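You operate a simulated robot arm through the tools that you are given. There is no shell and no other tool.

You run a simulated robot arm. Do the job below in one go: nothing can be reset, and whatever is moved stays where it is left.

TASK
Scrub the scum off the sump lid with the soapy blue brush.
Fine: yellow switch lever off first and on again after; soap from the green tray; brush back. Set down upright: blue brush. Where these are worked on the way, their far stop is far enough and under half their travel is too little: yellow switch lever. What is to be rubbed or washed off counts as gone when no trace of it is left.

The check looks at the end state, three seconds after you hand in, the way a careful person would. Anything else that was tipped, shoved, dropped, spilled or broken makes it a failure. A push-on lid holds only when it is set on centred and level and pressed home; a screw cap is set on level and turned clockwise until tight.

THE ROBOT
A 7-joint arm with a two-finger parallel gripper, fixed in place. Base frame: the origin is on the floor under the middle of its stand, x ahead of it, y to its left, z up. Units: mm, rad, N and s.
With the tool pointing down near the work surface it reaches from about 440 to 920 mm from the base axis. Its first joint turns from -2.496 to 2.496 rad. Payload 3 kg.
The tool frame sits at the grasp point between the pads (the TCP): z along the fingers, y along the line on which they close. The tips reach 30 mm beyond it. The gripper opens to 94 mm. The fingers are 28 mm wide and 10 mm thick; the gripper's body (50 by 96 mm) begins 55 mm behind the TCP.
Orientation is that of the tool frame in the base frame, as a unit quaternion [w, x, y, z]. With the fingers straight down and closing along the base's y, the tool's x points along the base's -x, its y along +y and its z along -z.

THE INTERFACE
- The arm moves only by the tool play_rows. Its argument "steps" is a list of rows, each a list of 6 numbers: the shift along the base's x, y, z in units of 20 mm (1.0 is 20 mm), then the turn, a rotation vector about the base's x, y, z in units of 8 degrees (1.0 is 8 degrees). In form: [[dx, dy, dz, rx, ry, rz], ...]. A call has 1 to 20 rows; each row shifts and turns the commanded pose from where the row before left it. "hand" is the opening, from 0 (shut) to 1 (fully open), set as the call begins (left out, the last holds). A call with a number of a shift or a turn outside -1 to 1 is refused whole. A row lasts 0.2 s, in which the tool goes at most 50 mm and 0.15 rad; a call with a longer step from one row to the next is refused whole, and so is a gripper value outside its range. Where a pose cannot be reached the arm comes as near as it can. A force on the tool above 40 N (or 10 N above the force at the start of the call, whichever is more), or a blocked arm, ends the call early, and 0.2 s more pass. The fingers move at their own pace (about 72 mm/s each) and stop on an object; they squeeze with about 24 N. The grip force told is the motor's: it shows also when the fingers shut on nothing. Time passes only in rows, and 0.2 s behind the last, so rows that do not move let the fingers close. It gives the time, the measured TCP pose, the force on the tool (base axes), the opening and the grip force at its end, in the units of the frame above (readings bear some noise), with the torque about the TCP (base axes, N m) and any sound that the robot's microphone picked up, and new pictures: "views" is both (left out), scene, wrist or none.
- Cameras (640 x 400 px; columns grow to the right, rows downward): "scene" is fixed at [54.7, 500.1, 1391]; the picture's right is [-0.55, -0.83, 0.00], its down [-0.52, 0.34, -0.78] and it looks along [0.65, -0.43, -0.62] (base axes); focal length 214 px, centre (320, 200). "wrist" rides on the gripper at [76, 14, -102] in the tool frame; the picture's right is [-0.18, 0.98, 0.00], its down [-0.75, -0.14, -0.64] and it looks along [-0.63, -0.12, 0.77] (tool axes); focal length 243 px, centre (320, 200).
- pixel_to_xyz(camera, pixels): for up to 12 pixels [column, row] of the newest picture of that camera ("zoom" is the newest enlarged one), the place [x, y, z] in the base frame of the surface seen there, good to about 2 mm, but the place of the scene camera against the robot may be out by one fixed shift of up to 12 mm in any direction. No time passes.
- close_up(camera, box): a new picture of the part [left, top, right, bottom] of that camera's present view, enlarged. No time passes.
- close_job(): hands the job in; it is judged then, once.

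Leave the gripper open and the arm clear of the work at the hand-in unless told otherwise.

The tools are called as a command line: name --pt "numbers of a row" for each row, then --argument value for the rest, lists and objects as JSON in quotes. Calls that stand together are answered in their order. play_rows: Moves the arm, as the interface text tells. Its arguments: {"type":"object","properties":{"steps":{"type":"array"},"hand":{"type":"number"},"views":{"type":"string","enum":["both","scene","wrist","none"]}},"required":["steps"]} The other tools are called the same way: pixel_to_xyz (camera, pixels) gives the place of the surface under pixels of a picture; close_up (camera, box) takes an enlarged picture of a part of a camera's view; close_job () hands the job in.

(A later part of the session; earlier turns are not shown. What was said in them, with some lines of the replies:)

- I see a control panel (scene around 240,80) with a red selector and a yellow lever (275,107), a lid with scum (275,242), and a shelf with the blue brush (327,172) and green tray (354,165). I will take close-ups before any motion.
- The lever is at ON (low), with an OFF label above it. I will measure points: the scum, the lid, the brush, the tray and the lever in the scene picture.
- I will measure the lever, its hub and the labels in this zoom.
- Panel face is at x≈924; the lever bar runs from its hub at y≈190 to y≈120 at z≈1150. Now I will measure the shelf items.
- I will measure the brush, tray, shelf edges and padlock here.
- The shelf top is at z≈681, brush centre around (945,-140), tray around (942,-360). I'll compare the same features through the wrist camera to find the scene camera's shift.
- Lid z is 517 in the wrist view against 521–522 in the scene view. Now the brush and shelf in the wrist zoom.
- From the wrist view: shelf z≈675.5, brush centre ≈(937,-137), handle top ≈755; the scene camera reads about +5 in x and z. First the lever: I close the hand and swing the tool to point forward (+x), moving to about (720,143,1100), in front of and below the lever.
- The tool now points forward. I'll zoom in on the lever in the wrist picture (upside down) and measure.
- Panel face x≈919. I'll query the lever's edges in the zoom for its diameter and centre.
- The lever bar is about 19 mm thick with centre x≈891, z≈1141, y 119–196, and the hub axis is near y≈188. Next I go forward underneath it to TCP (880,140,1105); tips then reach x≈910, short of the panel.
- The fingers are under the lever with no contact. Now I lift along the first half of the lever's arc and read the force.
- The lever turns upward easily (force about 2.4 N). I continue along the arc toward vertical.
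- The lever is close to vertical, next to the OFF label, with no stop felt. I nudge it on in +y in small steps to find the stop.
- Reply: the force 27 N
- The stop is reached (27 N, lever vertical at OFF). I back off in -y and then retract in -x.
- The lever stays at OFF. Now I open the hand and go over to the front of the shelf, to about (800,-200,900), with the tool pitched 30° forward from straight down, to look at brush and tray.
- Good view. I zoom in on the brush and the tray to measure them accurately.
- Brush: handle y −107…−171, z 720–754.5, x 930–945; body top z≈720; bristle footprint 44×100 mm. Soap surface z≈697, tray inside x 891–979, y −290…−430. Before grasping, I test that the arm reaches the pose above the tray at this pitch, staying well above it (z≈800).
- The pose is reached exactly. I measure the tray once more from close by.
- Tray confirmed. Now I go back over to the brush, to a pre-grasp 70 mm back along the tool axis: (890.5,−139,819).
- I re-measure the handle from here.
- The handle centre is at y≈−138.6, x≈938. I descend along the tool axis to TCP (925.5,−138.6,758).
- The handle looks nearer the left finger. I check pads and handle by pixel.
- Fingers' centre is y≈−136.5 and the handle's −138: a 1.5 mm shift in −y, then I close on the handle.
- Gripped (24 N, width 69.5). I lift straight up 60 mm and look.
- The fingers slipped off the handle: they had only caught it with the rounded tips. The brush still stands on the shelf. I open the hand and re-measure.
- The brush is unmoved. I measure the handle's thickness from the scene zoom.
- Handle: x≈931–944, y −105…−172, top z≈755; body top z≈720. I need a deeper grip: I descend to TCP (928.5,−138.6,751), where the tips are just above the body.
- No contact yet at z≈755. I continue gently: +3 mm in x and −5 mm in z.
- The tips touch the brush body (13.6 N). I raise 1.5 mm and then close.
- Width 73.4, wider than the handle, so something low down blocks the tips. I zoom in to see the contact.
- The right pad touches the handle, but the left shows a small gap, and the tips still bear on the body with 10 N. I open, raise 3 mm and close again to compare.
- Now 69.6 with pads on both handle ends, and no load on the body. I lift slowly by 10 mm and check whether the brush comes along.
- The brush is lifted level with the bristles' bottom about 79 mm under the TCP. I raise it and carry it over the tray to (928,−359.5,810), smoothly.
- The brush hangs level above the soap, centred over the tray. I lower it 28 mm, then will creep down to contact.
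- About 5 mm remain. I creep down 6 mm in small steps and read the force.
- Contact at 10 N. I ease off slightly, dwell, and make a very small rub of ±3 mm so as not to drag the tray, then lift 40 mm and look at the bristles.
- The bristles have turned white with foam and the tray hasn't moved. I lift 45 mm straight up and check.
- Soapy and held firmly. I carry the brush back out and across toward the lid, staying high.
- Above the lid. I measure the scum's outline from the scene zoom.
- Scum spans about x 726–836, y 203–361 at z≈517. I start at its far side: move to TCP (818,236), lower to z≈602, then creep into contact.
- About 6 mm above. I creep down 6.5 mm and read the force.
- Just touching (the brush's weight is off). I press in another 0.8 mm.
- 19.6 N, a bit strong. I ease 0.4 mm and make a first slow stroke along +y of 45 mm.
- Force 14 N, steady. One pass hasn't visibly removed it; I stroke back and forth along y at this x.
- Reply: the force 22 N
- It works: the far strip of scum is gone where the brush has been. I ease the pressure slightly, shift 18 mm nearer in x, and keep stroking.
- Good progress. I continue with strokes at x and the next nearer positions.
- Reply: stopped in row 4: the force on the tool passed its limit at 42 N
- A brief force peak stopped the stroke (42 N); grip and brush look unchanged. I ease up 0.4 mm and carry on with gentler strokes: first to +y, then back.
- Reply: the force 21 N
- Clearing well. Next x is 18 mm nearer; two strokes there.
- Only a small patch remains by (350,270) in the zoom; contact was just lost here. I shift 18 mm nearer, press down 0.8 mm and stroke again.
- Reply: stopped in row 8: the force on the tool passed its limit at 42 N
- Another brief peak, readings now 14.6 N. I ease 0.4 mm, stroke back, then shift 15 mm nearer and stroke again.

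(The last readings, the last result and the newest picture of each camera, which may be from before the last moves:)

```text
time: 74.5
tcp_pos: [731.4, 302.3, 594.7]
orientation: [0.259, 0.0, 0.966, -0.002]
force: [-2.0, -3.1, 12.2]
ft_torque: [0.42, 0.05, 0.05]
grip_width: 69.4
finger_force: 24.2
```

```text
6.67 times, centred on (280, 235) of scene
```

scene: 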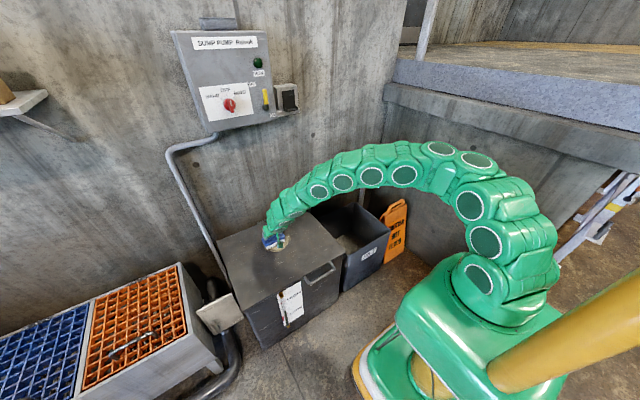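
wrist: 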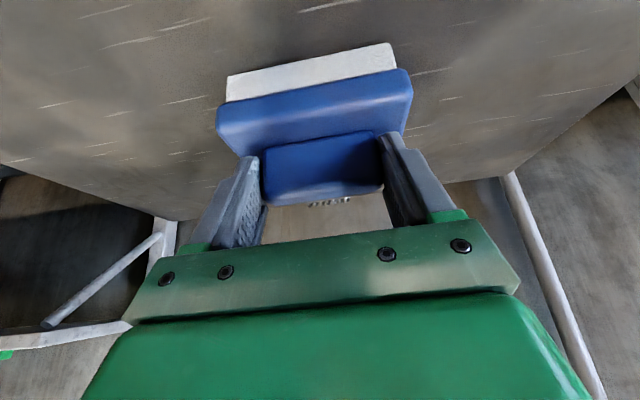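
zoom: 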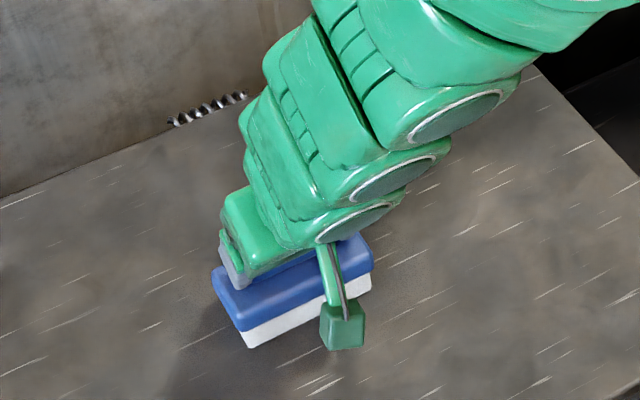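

Stroke back once more here, then lift 80 mm and back out toward −y to inspect the lid.

play_rows --pt "0 0.4 0 0 0 0" --pt "0 -0.4 0 0 0 0" --pt "0 -0.5 0 0 0 0" --pt "0 -0.5 0 0 0 0" --pt "0 -0.5 0 0 0 0" --pt "0 -0.5 0 0 0 0" --pt "0 -0.5 0 0 0 0" --pt "0 0 0.2 0 0 0" --pt "0 0 0.5 0 0 0" --pt "0 -0.3 0.8 0 0 0" --pt "0 -0.6 1 0 0 0" --pt "0 -0.8 1 0 0 0" --pt "0 -0.9 0.8 0 0 0" --pt "0 -0.9 0.4 0 0 0" --pt "0 -0.9 0 0 0 0" --pt "0 -0.9 0 0 0 0" --pt "0 -0.9 0 0 0 0" --pt "0 -0.9 0 0 0 0" --pt "0 -0.6 0 0 0 0" --pt "0 -0.3 0 0 0 0" --views "both"

close_up --camera "scene" --box '[230, 205, 320, 275]'

```text
time: 78.7
tcp_pos: [732.1, 91.8, 688.8]
orientation: [0.258, 0.001, 0.966, -0.003]
force: [-0.7, 1.1, -1.8]
ft_torque: [-0.01, 0.01, 0.0]
grip_width: 69.7
finger_force: 23.8
```

scene: 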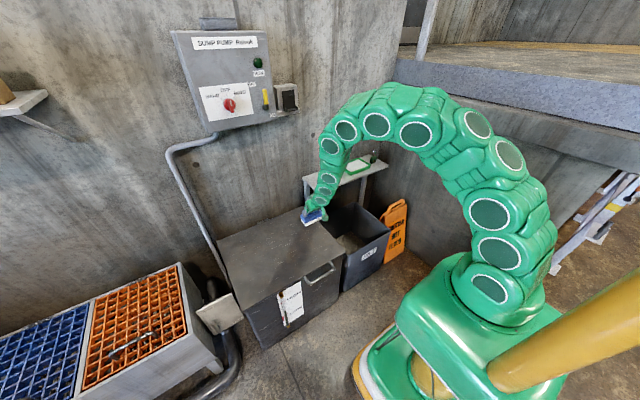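
wrist: 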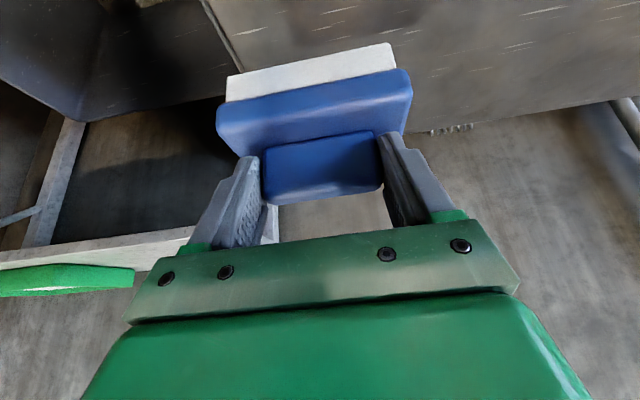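

```text
5.71 times, centred on (275, 240) of scene
```

zoom: 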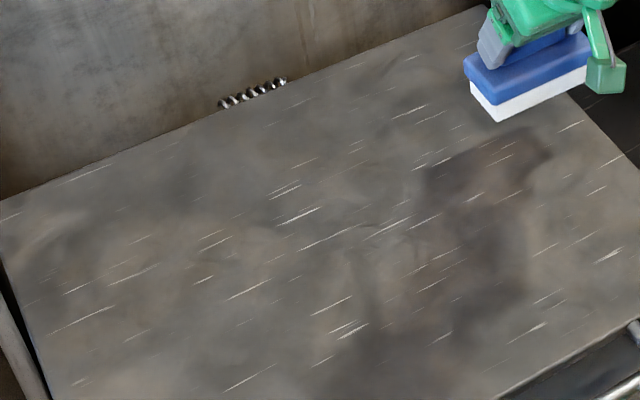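

The lid looks clean. I zoom further to check for any trace.

close_up --camera "scene" --box '[252, 222, 300, 258]'

close_up --camera "scene" --box '[255, 225, 285, 247]'

```text
11.11 times, centred on (276, 240) of scene
```

zoom: 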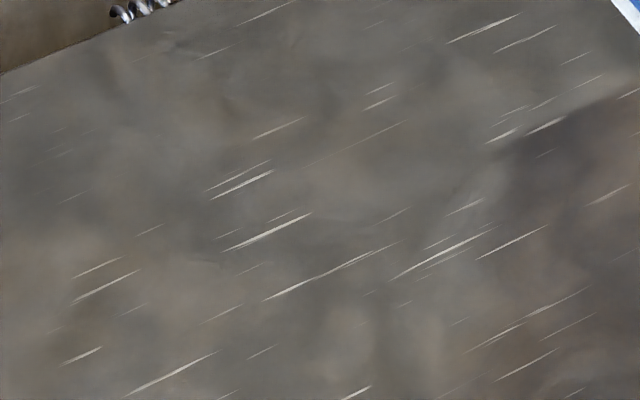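

```text
16.00 times, centred on (270, 236) of scene
```

zoom: 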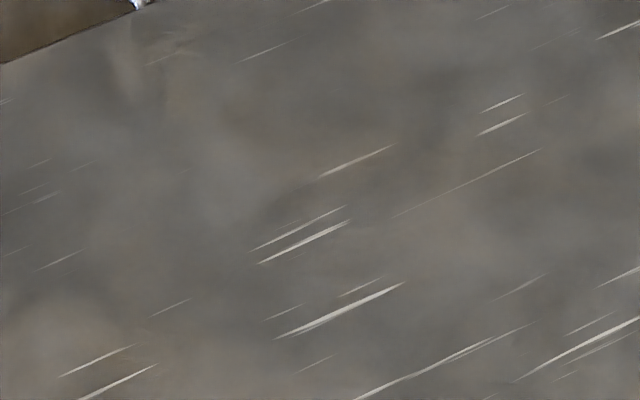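

Nothing left that I can see from there. I also check with the wrist camera from in front of the lid: moving to (640,150,760).

play_rows --pt "-0.8 0.5 0.6 0 0 0" --pt "-0.8 0.5 0.6 0 0 0" --pt "-0.8 0.5 0.6 0 0 0" --pt "-0.8 0.5 0.6 0 0 0" --pt "-0.7 0.5 0.6 0 0 0" --pt "-0.7 0.4 0.55 0 0 0" --views "wrist"

close_up --camera "wrist" --box '[320, 0, 560, 130]'

close_up --camera "scene" --box '[230, 205, 320, 275]'

```text
time: 80.1
tcp_pos: [639.7, 150.8, 759.8]
orientation: [0.259, 0.0, 0.966, -0.003]
force: [0.1, 0.6, -1.4]
ft_torque: [0.01, 0.01, 0.01]
grip_width: 69.6
finger_force: 23.8
```

wrist: 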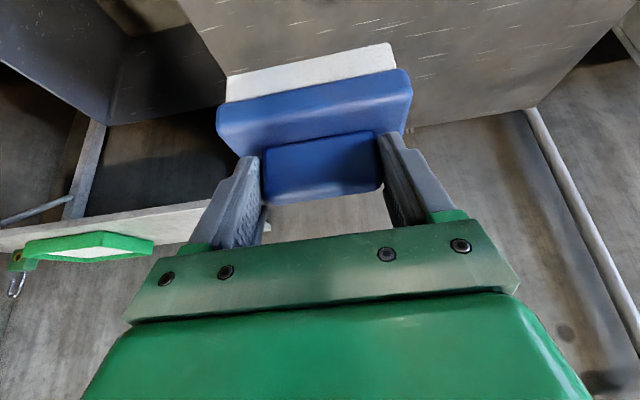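

```text
2.67 times, centred on (440, 65) of wrist
```

zoom: 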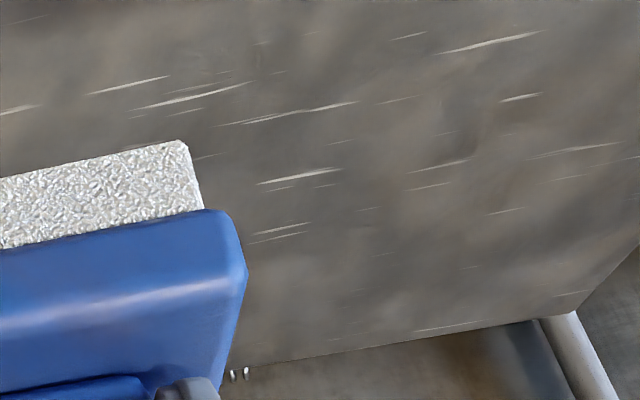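

```text
5.71 times, centred on (275, 240) of scene
```

zoom: 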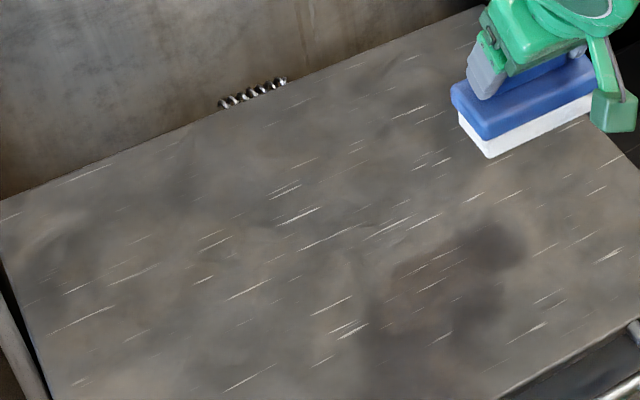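

Looks clean from both cameras. I take the near tip of the former scum (scene ≈(280,251)) at high zoom to be sure.

close_up --camera "scene" --box '[266, 241, 294, 259]'

close_up --camera "scene" --box '[254, 226, 300, 256]'

```text
16.00 times, centred on (280, 250) of scene
```

zoom: 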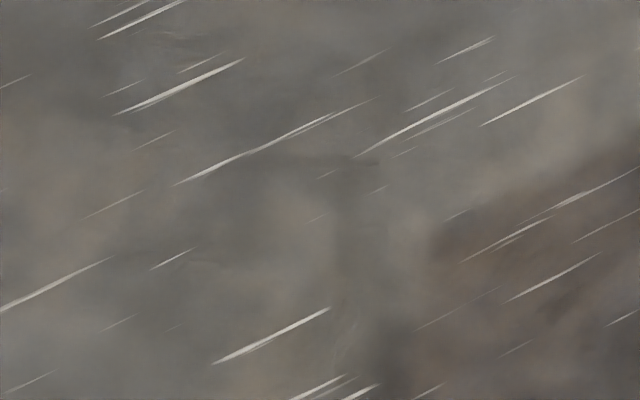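

```text
13.33 times, centred on (277, 241) of scene
```

zoom: 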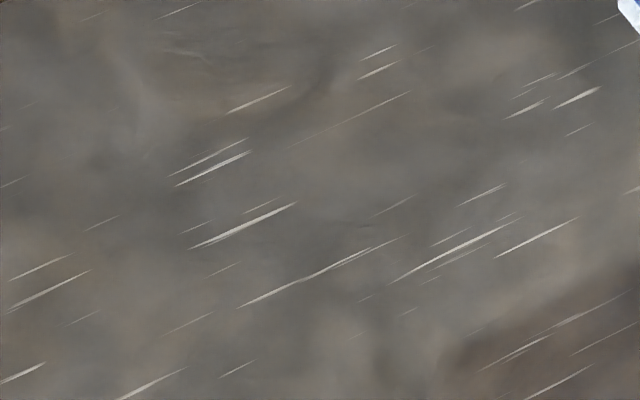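

No yellow left. As insurance I give the near tip, which had the fewest strokes, a few more light strokes. I go back to (735,250,602).

play_rows --pt "0.4 0.4 -0.5 0 0 0" --pt "0.6 0.6 -0.8 0 0 0" --pt "0.6 0.6 -0.9 0 0 0" --pt "0.6 0.6 -0.9 0 0 0" --pt "0.6 0.6 -0.9 0 0 0" --pt "0.6 0.6 -0.9 0 0 0" --pt "0.6 0.6 -0.9 0 0 0" --pt "0.5 0.6 -0.9 0 0 0" --pt "0.27 0.36 -0.7 0 0 0" --pt "0 0 -0.5 0 0 0" --views "none"

play_rows --pt "0 0 -0.12 0 0 0" --pt "0 0 -0.12 0 0 0" --pt "0 0 -0.08 0 0 0" --pt "0 0 0 0 0 0" --views "none"

```text
time: 82.3
tcp_pos: [727.3, 241.0, 611.2]
orientation: [0.259, 0.001, 0.966, -0.002]
force: [-0.6, -0.5, -1.8]
ft_torque: [-0.02, 0.02, -0.01]
grip_width: 69.8
finger_force: 23.8
out of reach, approached as far as the arm can: row 8
```

```text
time: 83.3
tcp_pos: [726.7, 240.3, 604.1]
orientation: [0.258, 0.001, 0.966, -0.002]
force: [0.5, 0.6, -1.7]
ft_torque: [-0.02, 0.02, 0.02]
grip_width: 69.6
finger_force: 23.9
```

One step was held back slightly; the pose is now (727,240,604). I move +7 mm in x and creep down to contact.

play_rows --pt "0.2 0.1 -0.15 0 0 0" --pt "0.15 0.1 -0.15 0 0 0" --pt "0 0 -0.1 0 0 0" --pt "0 0 -0.05 0 0 0" --pt "0 0 0 0 0 0" --views "none"

```text
time: 84.5
tcp_pos: [733.9, 245.6, 595.1]
orientation: [0.258, 0.001, 0.966, -0.003]
force: [-0.1, 0.9, -1.6]
ft_torque: [-0.02, -0.03, 0.05]
grip_width: 69.8
finger_force: 24.1
```

play_rows --pt "0 0 -0.025 0 0 0" --pt "0 0 -0.025 0 0 0" --pt "0 0 0 0 0 0" --views "none"

```text
time: 85.3
tcp_pos: [733.9, 246.3, 594.6]
orientation: [0.26, 0.0, 0.966, -0.001]
force: [-0.2, -2.9, 22.9]
ft_torque: [0.25, -0.24, -0.15]
grip_width: 69.7
finger_force: 23.7
```

22.9 N; I ease 0.5 mm and stroke along y and back, then once 15 mm farther in x.

play_rows --pt "0 0 0.025 0 0 0" --pt "0 0.3 0 0 0 0" --pt "0 0.5 0 0 0 0" --pt "0 0.5 0 0 0 0" --pt "0 0.5 0 0 0 0" --pt "0 0.5 0 0 0 0" --pt "0 0.5 0 0 0 0" --pt "0 0.4 0 0 0 0" --pt "0 -0.4 0 0 0 0" --pt "0 -0.5 0 0 0 0" --pt "0 -0.5 0 0 0 0" --pt "0 -0.5 0 0 0 0" --pt "0 -0.5 0 0 0 0" --pt "0 -0.5 0 0 0 0" --pt "0 -0.4 0 0 0 0" --views "none"

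play_rows --pt "0.4 0.1 0 0 0 0" --pt "0.4 0.3 0 0 0 0" --pt "0 0.5 0 0 0 0" --pt "0 0.5 0 0 0 0" --pt "0 0.5 0 0 0 0" --pt "0 0.5 0 0 0 0" --pt "0 0.5 0 0 0 0" --pt "0 0.4 0 0 0 0" --pt "0 -0.4 0 0 0 0" --pt "0 -0.5 0 0 0 0" --pt "0 -0.5 0 0 0 0" --pt "0 -0.5 0 0 0 0" --pt "0 -0.5 0 0 0 0" --pt "0 -0.5 0 0 0 0" --pt "0 -0.4 0 0 0 0" --views "both"

```text
time: 88.5
tcp_pos: [733.1, 243.9, 594.5]
orientation: [0.258, 0.0, 0.966, -0.003]
force: [-0.1, 2.1, 10.7]
ft_torque: [0.81, -0.15, 0.04]
grip_width: 69.7
finger_force: 23.6
```

```text
time: 89.1
tcp_pos: [749.9, 250.0, 594.7]
orientation: [0.26, 0.001, 0.966, -0.003]
force: [0.2, -0.5, 17.7]
ft_torque: [0.69, -0.4, -0.01]
grip_width: 69.8
finger_force: 24.1
stopped in row 3: the force on the tool passed its limit at 44 N (the readings are from after the stop); the commanded pose is now the measured one
```

scene: 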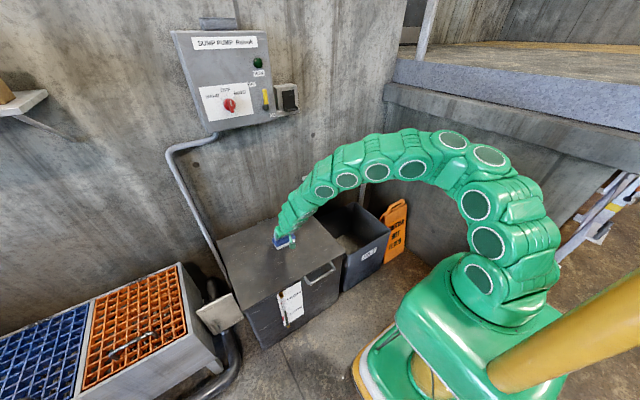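
wrist: 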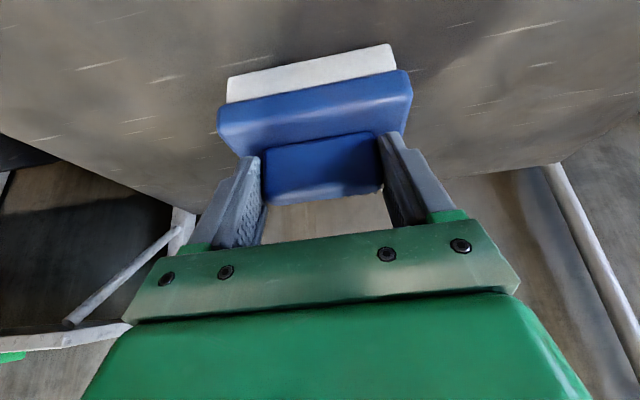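

Another brief peak. I ease 0.6 mm, do one light stroke, and lift off.

play_rows --pt "0 0 0.03 0 0 0" --pt "0 0.3 0 0 0 0" --pt "0 0.4 0 0 0 0" --pt "0 0.4 0 0 0 0" --pt "0 0.4 0 0 0 0" --pt "0 0.4 0 0 0 0" --pt "0 0.4 0 0 0 0" --pt "0 0.3 0 0 0 0" --pt "0 0 0.2 0 0 0" --pt "0 0 0.4 0 0 0" --pt "0 0 0.7 0 0 0" --pt "0 -0.3 0.9 0 0 0" --pt "0 -0.6 1 0 0 0" --pt "0 -0.8 1 0 0 0" --pt "0 -0.8 1 0 0 0" --pt "0 -0.9 1 0 0 0" --pt "0 -0.9 1 0 0 0" --pt "0 -0.9 1 0 0 0" --pt "0 -0.9 1 0 0 0" --pt "0 -0.9 1 0 0 0" --views "both"

close_up --camera "scene" --box '[230, 205, 320, 275]'

```text
time: 93.3
tcp_pos: [750.9, 161.9, 800.5]
orientation: [0.259, 0.0, 0.966, -0.002]
force: [0.6, -0.3, -2.1]
ft_torque: [0.0, 0.03, 0.02]
grip_width: 69.9
finger_force: 23.8
```

scene: 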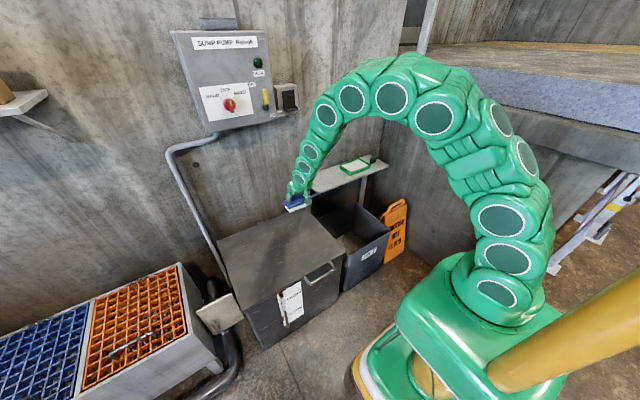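
wrist: 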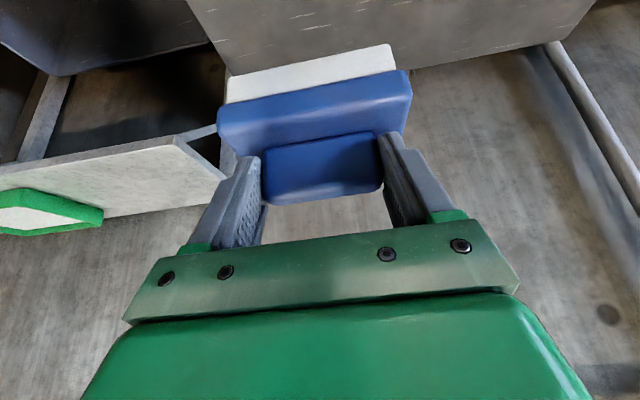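

```text
5.71 times, centred on (275, 240) of scene
```

zoom: 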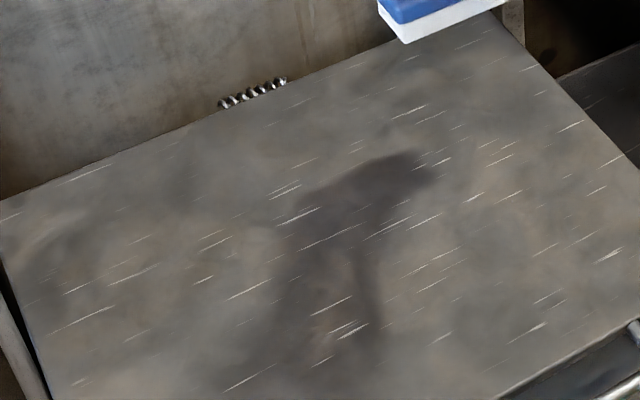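

The lid is clean. I carry the brush back to the shelf, first to in front of its place.

play_rows --pt "0.2 -0.5 0.3 0 0 0" --pt "0.3 -0.8 0.3 0 0 0" --pt "0.4 -0.9 0.2 0 0 0" --pt "0.4 -0.9 0 0 0 0" --pt "0.4 -0.9 0 0 0 0" --pt "0.4 -0.9 0 0 0 0" --pt "0.4 -0.9 0 0 0 0" --pt "0.4 -0.9 0 0 0 0" --pt "0.4 -0.9 0 0 0 0" --pt "0.4 -0.9 0 0 0 0" --pt "0.4 -0.9 0 0 0 0" --pt "0.4 -0.9 0 0 0 0" --pt "0.4 -0.9 0 0 0 0" --pt "0.4 -0.9 0 0 0 0" --pt "0.4 -0.9 0 0 0 0" --pt "0.4 -0.9 0 0 0 0" --pt "0.4 -0.7 0 0 0 0" --pt "0.4 -0.4 0 0 0 0" --views "both"

```text
time: 97.1
tcp_pos: [888.5, -137.2, 815.1]
orientation: [0.258, 0.001, 0.966, -0.003]
force: [0.6, -0.5, -2.0]
ft_torque: [-0.02, 0.04, 0.0]
grip_width: 69.9
finger_force: 24.0
```

scene: 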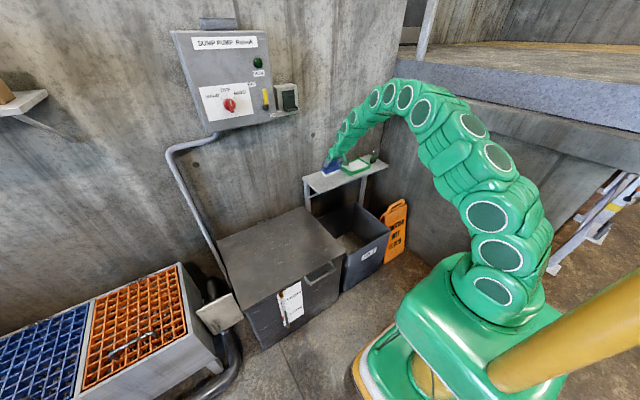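
wrist: 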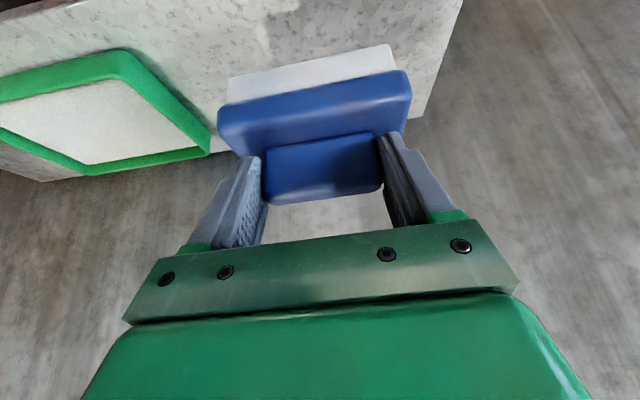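

Now forward 41 mm in x and down to about z 762, just above the brush's original place.

play_rows --pt "0.4 -0.02 -0.2 0 0 0" --pt "0.5 -0.02 -0.4 0 0 0" --pt "0.5 -0.02 -0.4 0 0 0" --pt "0.4 0 -0.4 0 0 0" --pt "0.25 0 -0.4 0 0 0" --pt "0 0 -0.4 0 0 0" --pt "0 0 -0.3 0 0 0" --pt "0 0 -0.15 0 0 0" --pt "0 0 0 0 0 0" --views "both"

close_up --camera "scene" --box '[300, 145, 390, 205]'

```text
time: 99.1
tcp_pos: [928.1, -140.0, 762.6]
orientation: [0.258, 0.001, 0.966, -0.002]
force: [0.7, 1.0, -1.2]
ft_torque: [-0.01, 0.05, 0.03]
grip_width: 69.7
finger_force: 24.1
```

scene: 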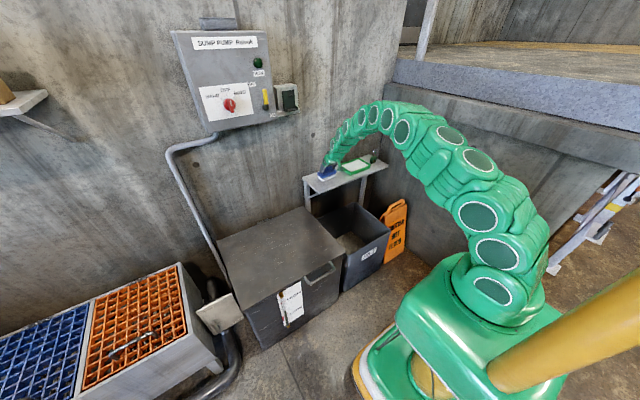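
wrist: 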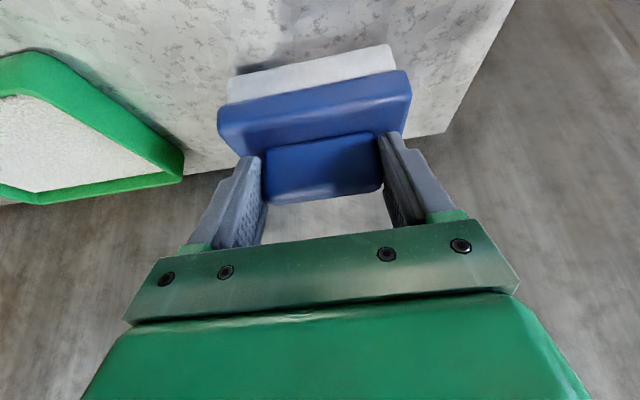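

```text
6.67 times, centred on (345, 175) of scene
```

zoom: 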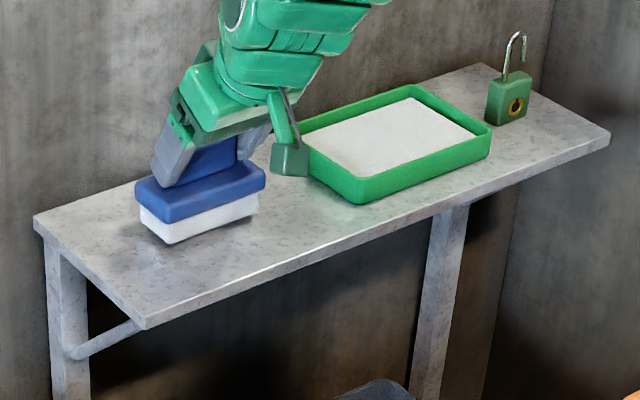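

Nearly there. I lower 7 mm with a small +1.5 mm correction in x, and read the force.

play_rows --pt "0.07 0.04 -0.15 0 0 0" --pt "0 0 -0.12 0 0 0" --pt "0 0 -0.08 0 0 0" --pt "0 0 0 0 0 0" --views "none"

```text
time: 100.1
tcp_pos: [929.8, -138.1, 754.7]
orientation: [0.259, 0.0, 0.966, -0.002]
force: [0.3, -0.4, -2.5]
ft_torque: [-0.03, 0.05, 0.0]
grip_width: 69.6
finger_force: 23.9
```

Not touching yet. Another 0.6 mm.

play_rows --pt "0 0 -0.03 0 0 0" --pt "0 0 0 0 0 0" --views "none"

```text
time: 100.7
tcp_pos: [929.9, -137.9, 755.4]
orientation: [0.259, 0.001, 0.966, -0.002]
force: [0.1, 0.3, -1.8]
ft_torque: [0.03, 0.03, 0.02]
grip_width: 69.6
finger_force: 23.6
```

play_rows --pt "0 0 -0.03 0 0 0" --pt "0 0 -0.02 0 0 0" --pt "0 0 0 0 0 0" --views "none"

```text
time: 101.5
tcp_pos: [930.3, -137.9, 754.5]
orientation: [0.26, 0.001, 0.966, -0.003]
force: [-0.3, 1.3, 4.1]
ft_torque: [0.4, -0.13, 0.05]
grip_width: 69.8
finger_force: 24.1
```

The brush rests on the shelf (4 N). I open the hand fully.

play_rows --pt "0 0 0 0 0 0" --pt "0 0 0 0 0 0" --pt "0 0 0 0 0 0" --hand 1 --views "wrist"

```text
time: 102.3
tcp_pos: [930.3, -136.5, 752.5]
orientation: [0.259, 0.001, 0.966, -0.002]
force: [0.0, 0.2, 0.0]
ft_torque: [0.04, 0.06, -0.03]
grip_width: 93.8
finger_force: 0.1
```

wrist: 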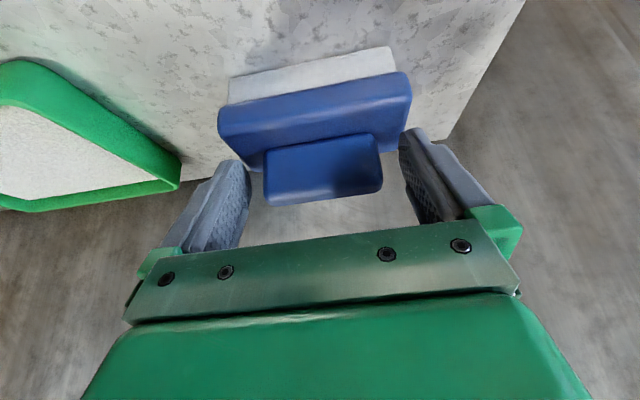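

Both fingers are free of the handle. I withdraw along the tool axis, back and up.

play_rows --pt "-0.1 0 0.17 0 0 0" --pt "-0.25 0 0.43 0 0 0" --pt "-0.4 0 0.69 0 0 0" --pt "-0.5 0 0.866 0 0 0" --pt "-0.5 0 0.866 0 0 0" --pt "-0.5 0 0.866 0 0 0" --views "both"

close_up --camera "wrist" --box '[210, 10, 430, 170]'

close_up --camera "scene" --box '[300, 145, 390, 205]'

```text
time: 103.7
tcp_pos: [883.4, -138.4, 829.0]
orientation: [0.259, 0.002, 0.966, -0.003]
force: [-0.5, 0.0, -0.4]
ft_torque: [0.03, -0.05, 0.0]
grip_width: 93.8
finger_force: 0.0
```

scene: 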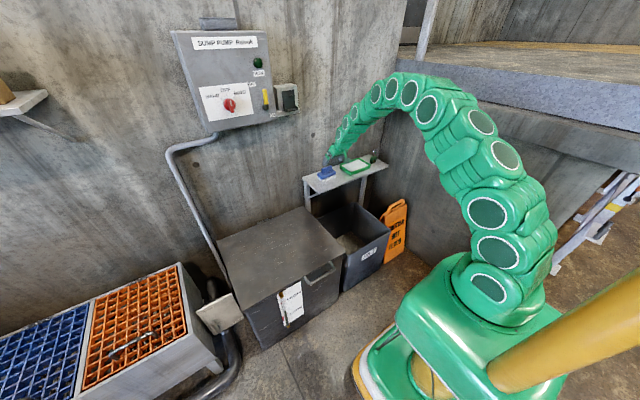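
wrist: 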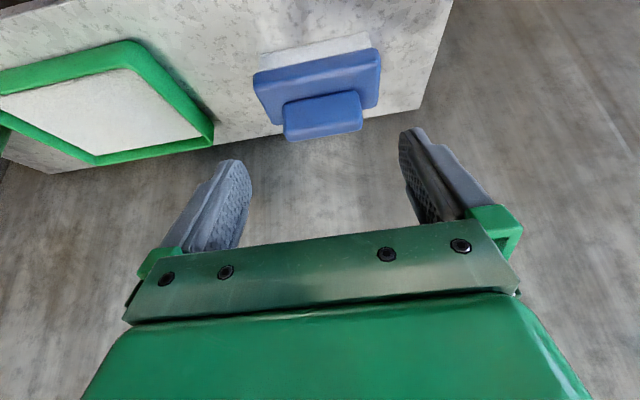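

```text
2.50 times, centred on (320, 90) of wrist
```

zoom: 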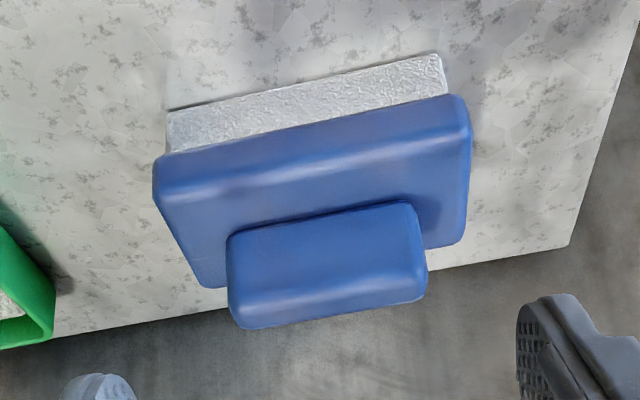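

```text
6.67 times, centred on (345, 175) of scene
```

zoom: 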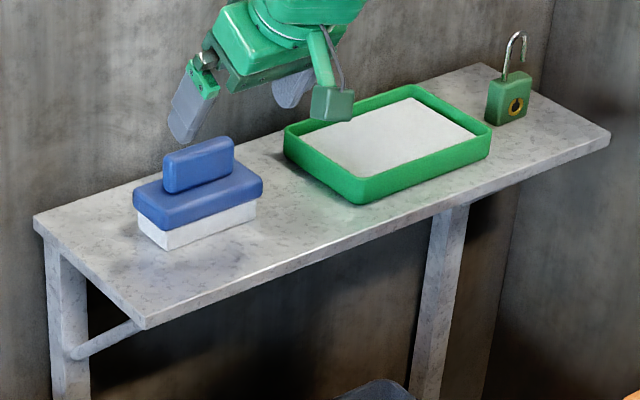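

The brush stands upright in its place, tray and padlock untouched. Now the lever: I close the hand and move to (720,225,1190), turning the tool to point forward again.

play_rows --pt "-0.6 0.3 0.6 0 0 0" --pt "-0.6 0.8 0.9 0 -0.4 0" --pt "-0.5 0.95 0.92 0 -0.4 0" --pt "-0.4 0.95 0.92 0 -0.4 0" --pt "-0.4 0.95 0.92 0 -0.4 0" --pt "-0.4 0.95 0.92 0 -0.4 0" --pt "-0.4 0.95 0.92 0 -0.4 0" --pt "-0.4 0.95 0.92 0 -0.4 0" --pt "-0.4 0.95 0.92 0 -0.4 0" --pt "-0.4 0.95 0.92 0 -0.4 0" --pt "-0.4 0.95 0.92 0 -0.4 0" --pt "-0.4 0.95 0.92 0 -0.4 0" --pt "-0.4 0.95 0.92 0 -0.4 0" --pt "-0.4 0.95 0.92 0 -0.4 0" --pt "-0.4 0.95 0.92 0 -0.4 0" --pt "-0.4 0.95 0.92 0 -0.4 0" --pt "-0.4 0.95 0.92 0 -0.4 0" --pt "-0.4 0.95 0.92 0 -0.4 0" --pt "-0.35 0.95 0.92 0 -0.4 0" --pt "0 0.95 0.9 0 -0.3 0" --hand 0 --views "both"

```text
time: 107.9
tcp_pos: [723.9, 227.9, 1192.2]
orientation: [0.708, 0.0, 0.707, -0.001]
force: [1.0, -0.3, -0.6]
ft_torque: [-0.02, 0.02, 0.01]
grip_width: 0.1
finger_force: 23.6
```

scene: 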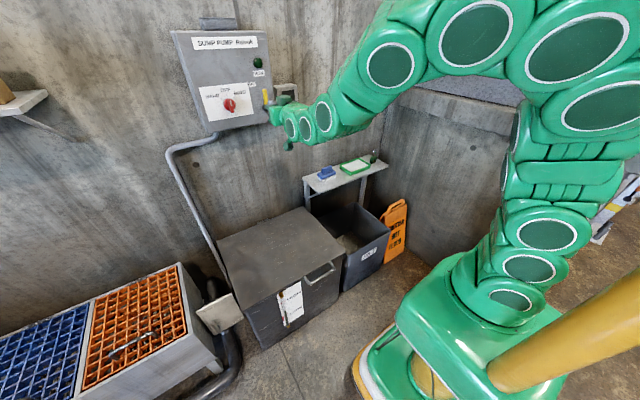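
wrist: 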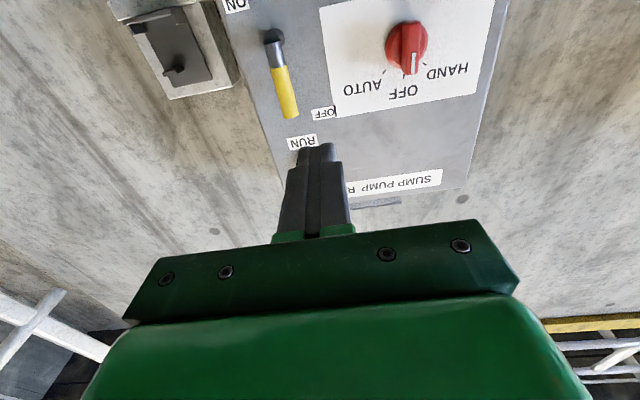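

The lever is visible at OFF, to the right of my fingers' path (left in this inverted picture). I measure it quickly before moving in.

pixel_to_xyz --camera "wrist" --pixels '[[280, 85], [275, 85], [287, 85], [290, 112], [273, 45], [285, 100], [340, 60], [407, 45]]'

play_rows --pt "0.8 0 0 0 0 0" --pt "1 0 0 0 0 0" --pt "1 0 0 0 0 0" --pt "1 0 0 0 0 0" --pt "1 0 0 0 0 0" --pt "1 0 0 0 0 0" --pt "1 0 0 0 0 0" --pt "1 0 0 0 0 0" --views "wrist"

```text
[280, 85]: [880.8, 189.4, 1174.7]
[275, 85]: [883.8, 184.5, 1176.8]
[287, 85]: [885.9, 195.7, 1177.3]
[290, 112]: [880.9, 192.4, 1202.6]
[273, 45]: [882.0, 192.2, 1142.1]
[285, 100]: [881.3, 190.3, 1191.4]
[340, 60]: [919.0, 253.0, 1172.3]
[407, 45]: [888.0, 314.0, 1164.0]
```

```text
time: 109.7
tcp_pos: [879.0, 227.3, 1192.3]
orientation: [0.708, 0.0, 0.707, 0.0]
force: [0.3, 0.9, 1.0]
ft_torque: [-0.01, 0.02, 0.0]
grip_width: 0.0
finger_force: 23.8
```

wrist: 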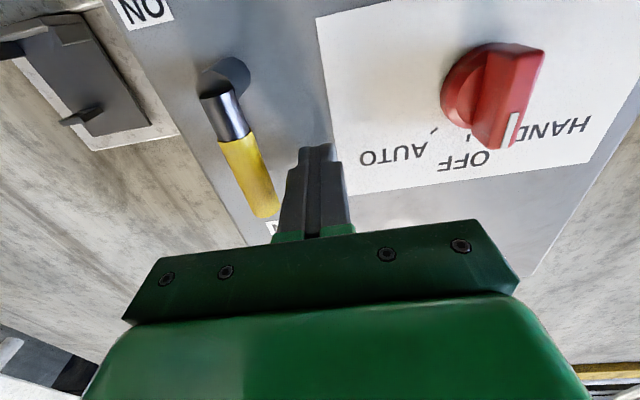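

The fingers are beside the lever on its +y side. I push it along its arc: −y, then down toward ON.

play_rows --pt "0 -0.5 -0.06 0 0 0" --pt "0 -0.37 -0.05 0 0 0" --pt "0 -0.3 0.07 0 0 0" --pt "0 -0.3 0.07 0 0 0" --pt "0 -0.3 0.03 0 0 0" --pt "0 -0.3 0.03 0 0 0" --pt "0 -0.34 -0.07 0 0 0" --pt "0 -0.34 -0.07 0 0 0" --pt "0 -0.31 -0.155 0 0 0" --pt "0 -0.31 -0.155 0 0 0" --pt "0 -0.26 -0.225 0 0 0" --pt "0 -0.26 -0.225 0 0 0" --pt "0 -0.19 -0.29 0 0 0" --pt "0 -0.19 -0.29 0 0 0" --views "both"

```text
time: 112.7
tcp_pos: [879.9, 139.6, 1162.5]
orientation: [0.707, 0.002, 0.707, -0.002]
force: [-0.5, 0.8, -0.1]
ft_torque: [-0.03, 0.02, 0.04]
grip_width: 0.2
finger_force: 24.3
```

scene: 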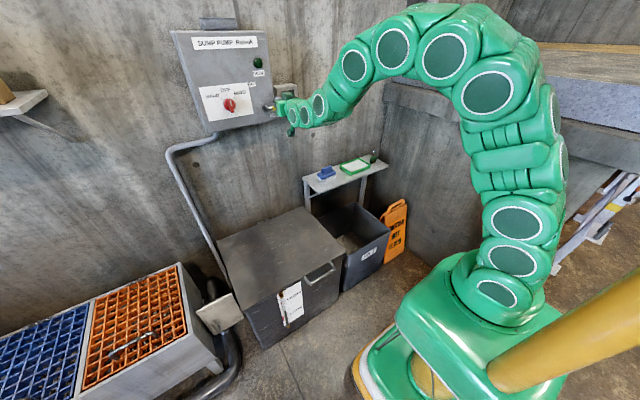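
wrist: 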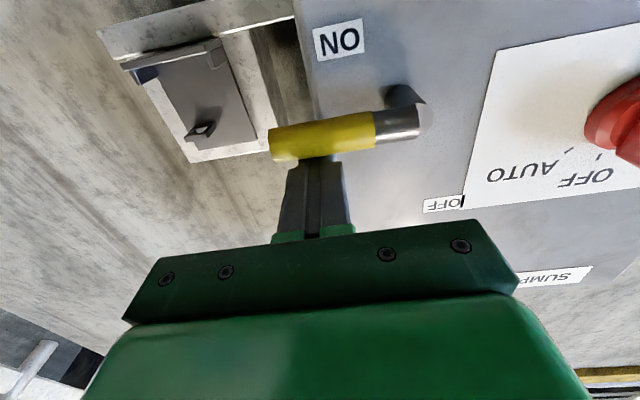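

The lever is nearly horizontal. I press down in small steps until the stop is felt.

play_rows --pt "0 0 -0.12 0 0 0" --pt "0 0 -0.12 0 0 0" --pt "0 0 -0.1 0 0 0" --views "wrist"

```text
time: 113.6
tcp_pos: [879.5, 141.2, 1162.4]
orientation: [0.712, 0.003, 0.703, -0.001]
force: [1.0, -1.1, 11.9]
ft_torque: [0.01, -0.11, 0.03]
grip_width: 0.0
finger_force: 24.2
stopped in row 3: the force on the tool passed its limit at 42 N (the readings are from after the stop); the commanded pose is now the measured one
```

wrist: 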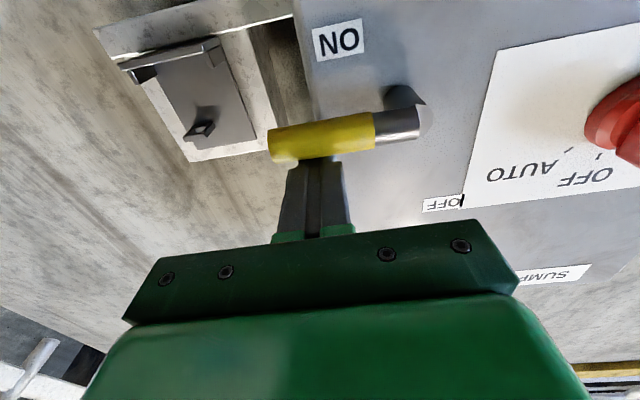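

The stop is hit hard enough (42 N): the lever is fully ON. I move up off it and then back out.

play_rows --pt "0 0 0.4 0 0 0" --pt "0 0 0.8 0 0 0" --pt "-0.6 0 0.4 0 0 0" --pt "-1 0 0 0 0 0" --pt "-1 0 0 0 0 0" --pt "-1 0 0 0 0 0" --pt "-1 0 0 0 0 0" --pt "-1 0 0 0 0 0" --pt "-1 0 0 0 0 0" --pt "-1 0 0 0 0 0" --pt "-1 0 0 0 0 0" --views "both"

close_up --camera "scene" --box '[250, 70, 310, 130]'

close_up --camera "wrist" --box '[200, 0, 440, 160]'

```text
time: 116.0
tcp_pos: [708.7, 140.5, 1192.8]
orientation: [0.71, 0.003, 0.704, -0.002]
force: [-0.2, -0.5, -0.5]
ft_torque: [-0.01, 0.0, 0.0]
grip_width: 0.0
finger_force: 23.4
```

scene: 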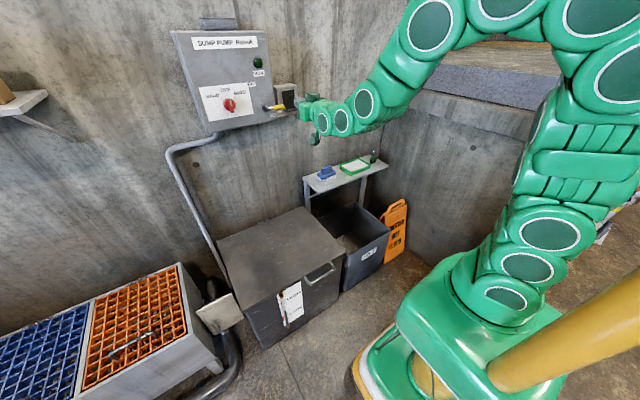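
wrist: 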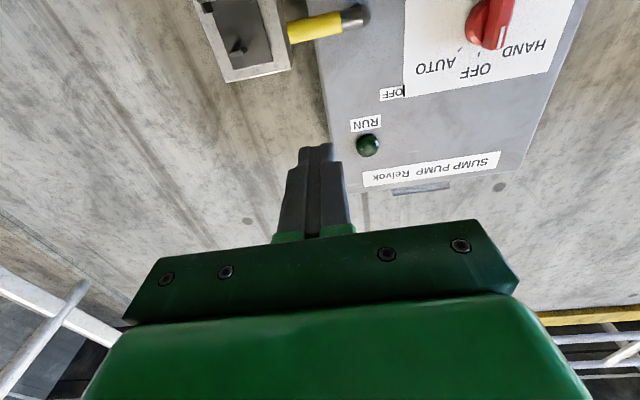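

```text
6.67 times, centred on (280, 100) of scene
```

zoom: 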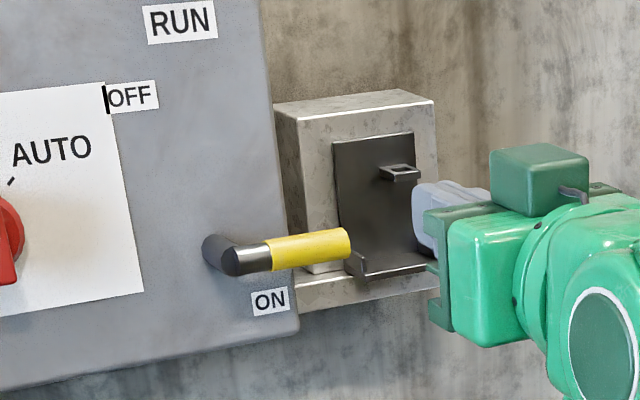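

```text
2.50 times, centred on (320, 80) of wrist
```

zoom: 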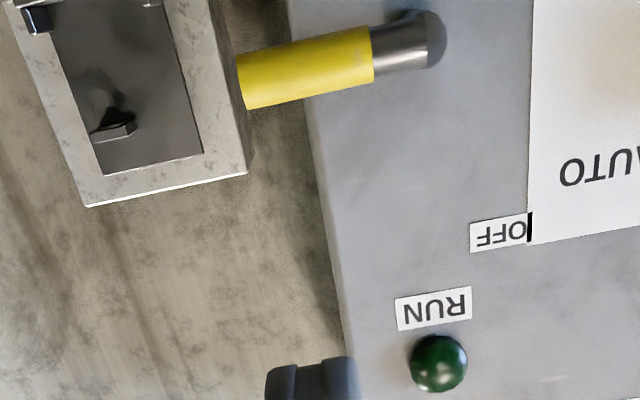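

The lever is back at its original ON position. I open the gripper, draw the arm farther back and take a last look at the lid and shelf.

play_rows --pt "-0.7 -0.7 0.3 0 0.9 0" --pt "-0.7 -0.7 0.3 0 0.9 0" --pt "-0.7 -0.7 0.3 0 0.9 0" --pt "-0.7 -0.7 0.3 0 0.9 0" --pt "-0.7 -0.7 0.3 0 0.9 0" --pt "-0.7 -0.7 0.3 0 0.9 0" --pt "-0.7 -0.7 0.3 0 0.9 0" --pt "-0.7 -0.7 0.3 0 0.9 0" --pt "-0.6 -0.7 0.3 0 0.9 0" --pt "-0.5 -0.7 0.2 0 0.9 0" --pt "-0.5 -0.7 0 0 0.9 0" --pt "0 0 0 0 0.9 0" --hand 1 --views "both"

close_up --camera "scene" --box '[210, 190, 350, 300]'

close_up --camera "scene" --box '[300, 145, 390, 205]'

close_up --camera "wrist" --box '[330, 40, 530, 160]'

```text
time: 118.6
tcp_pos: [564.2, -14.4, 1251.6]
orientation: [0.035, 0.001, 0.999, -0.003]
force: [-0.3, 0.4, 0.1]
ft_torque: [-0.01, -0.04, -0.01]
grip_width: 94.1
finger_force: 0.0
```

scene: 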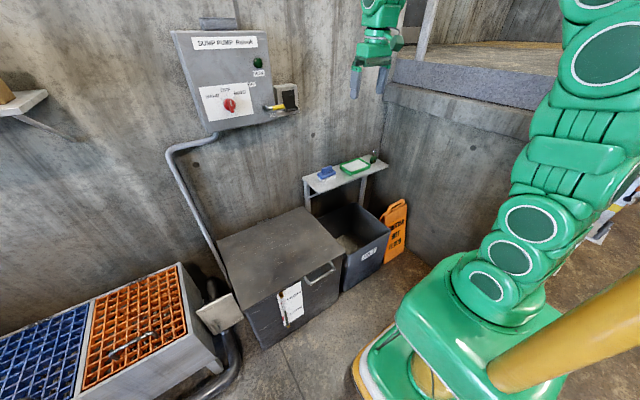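
wrist: 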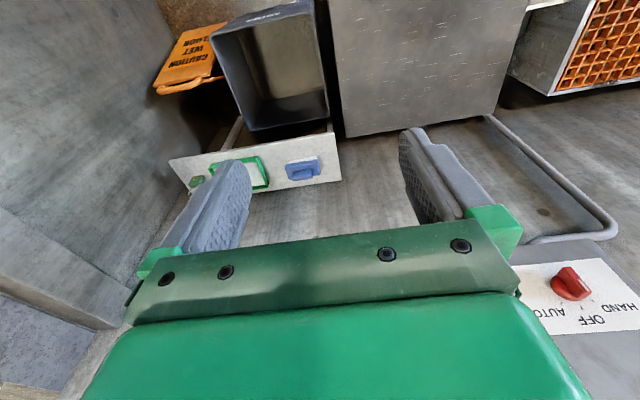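

```text
3.64 times, centred on (280, 245) of scene
```

zoom: 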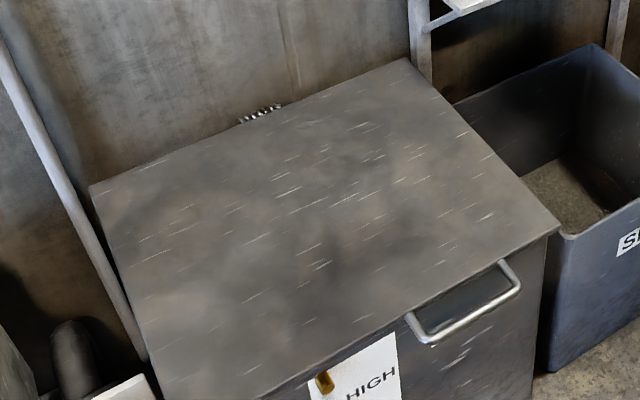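

```text
6.67 times, centred on (345, 175) of scene
```

zoom: 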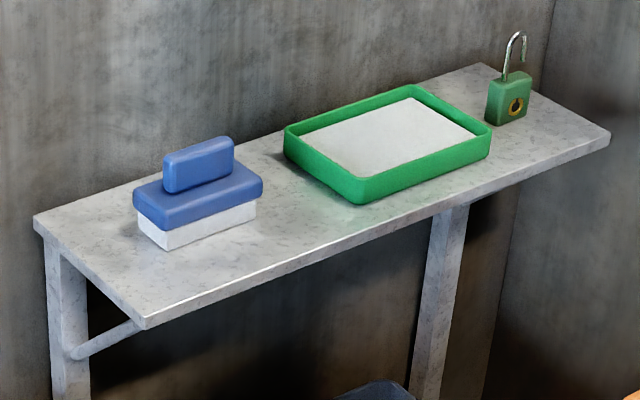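

```text
3.20 times, centred on (430, 100) of wrist
```

zoom: 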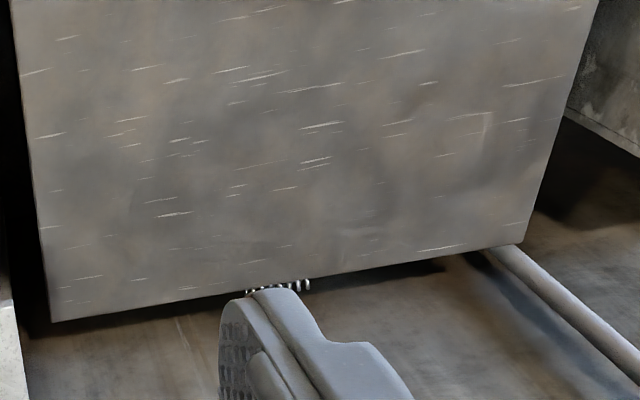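

Both views show the lid clean. The brush stands upright on the shelf in its place, the tray and padlock are where they were, and the lever is at ON. The gripper is open and the arm is clear of the work, so I hand in.

close_job

```text
The job is handed in.
```

The scum is off the sump lid, and I've handed the job in. The check's result hasn't come back.

- **Switch lever:** I turned it up to OFF first, until it hit its stop. After the scrubbing I pushed it back down to ON, again to the stop.
- **Soap:** I dipped the brush in the green tray. The bristles came up foamy and the tray did not move.
- **Scrubbing:** I stroked over the whole patch, with extra strokes at its near edge. Close-ups from both cameras show no scum left. During scrubbing the force briefly passed 40 N three times, which stopped those strokes. Neither the lid nor the brush in the grip shifted that I could see.
- **Brush:** It is back upright in its place on the shelf, within a few millimetres of where it started. My first grip slipped off the handle, but the brush stayed standing and didn't move.

The gripper is open and the arm is clear of the work. The padlock stayed where it was, and I saw nothing else moved.
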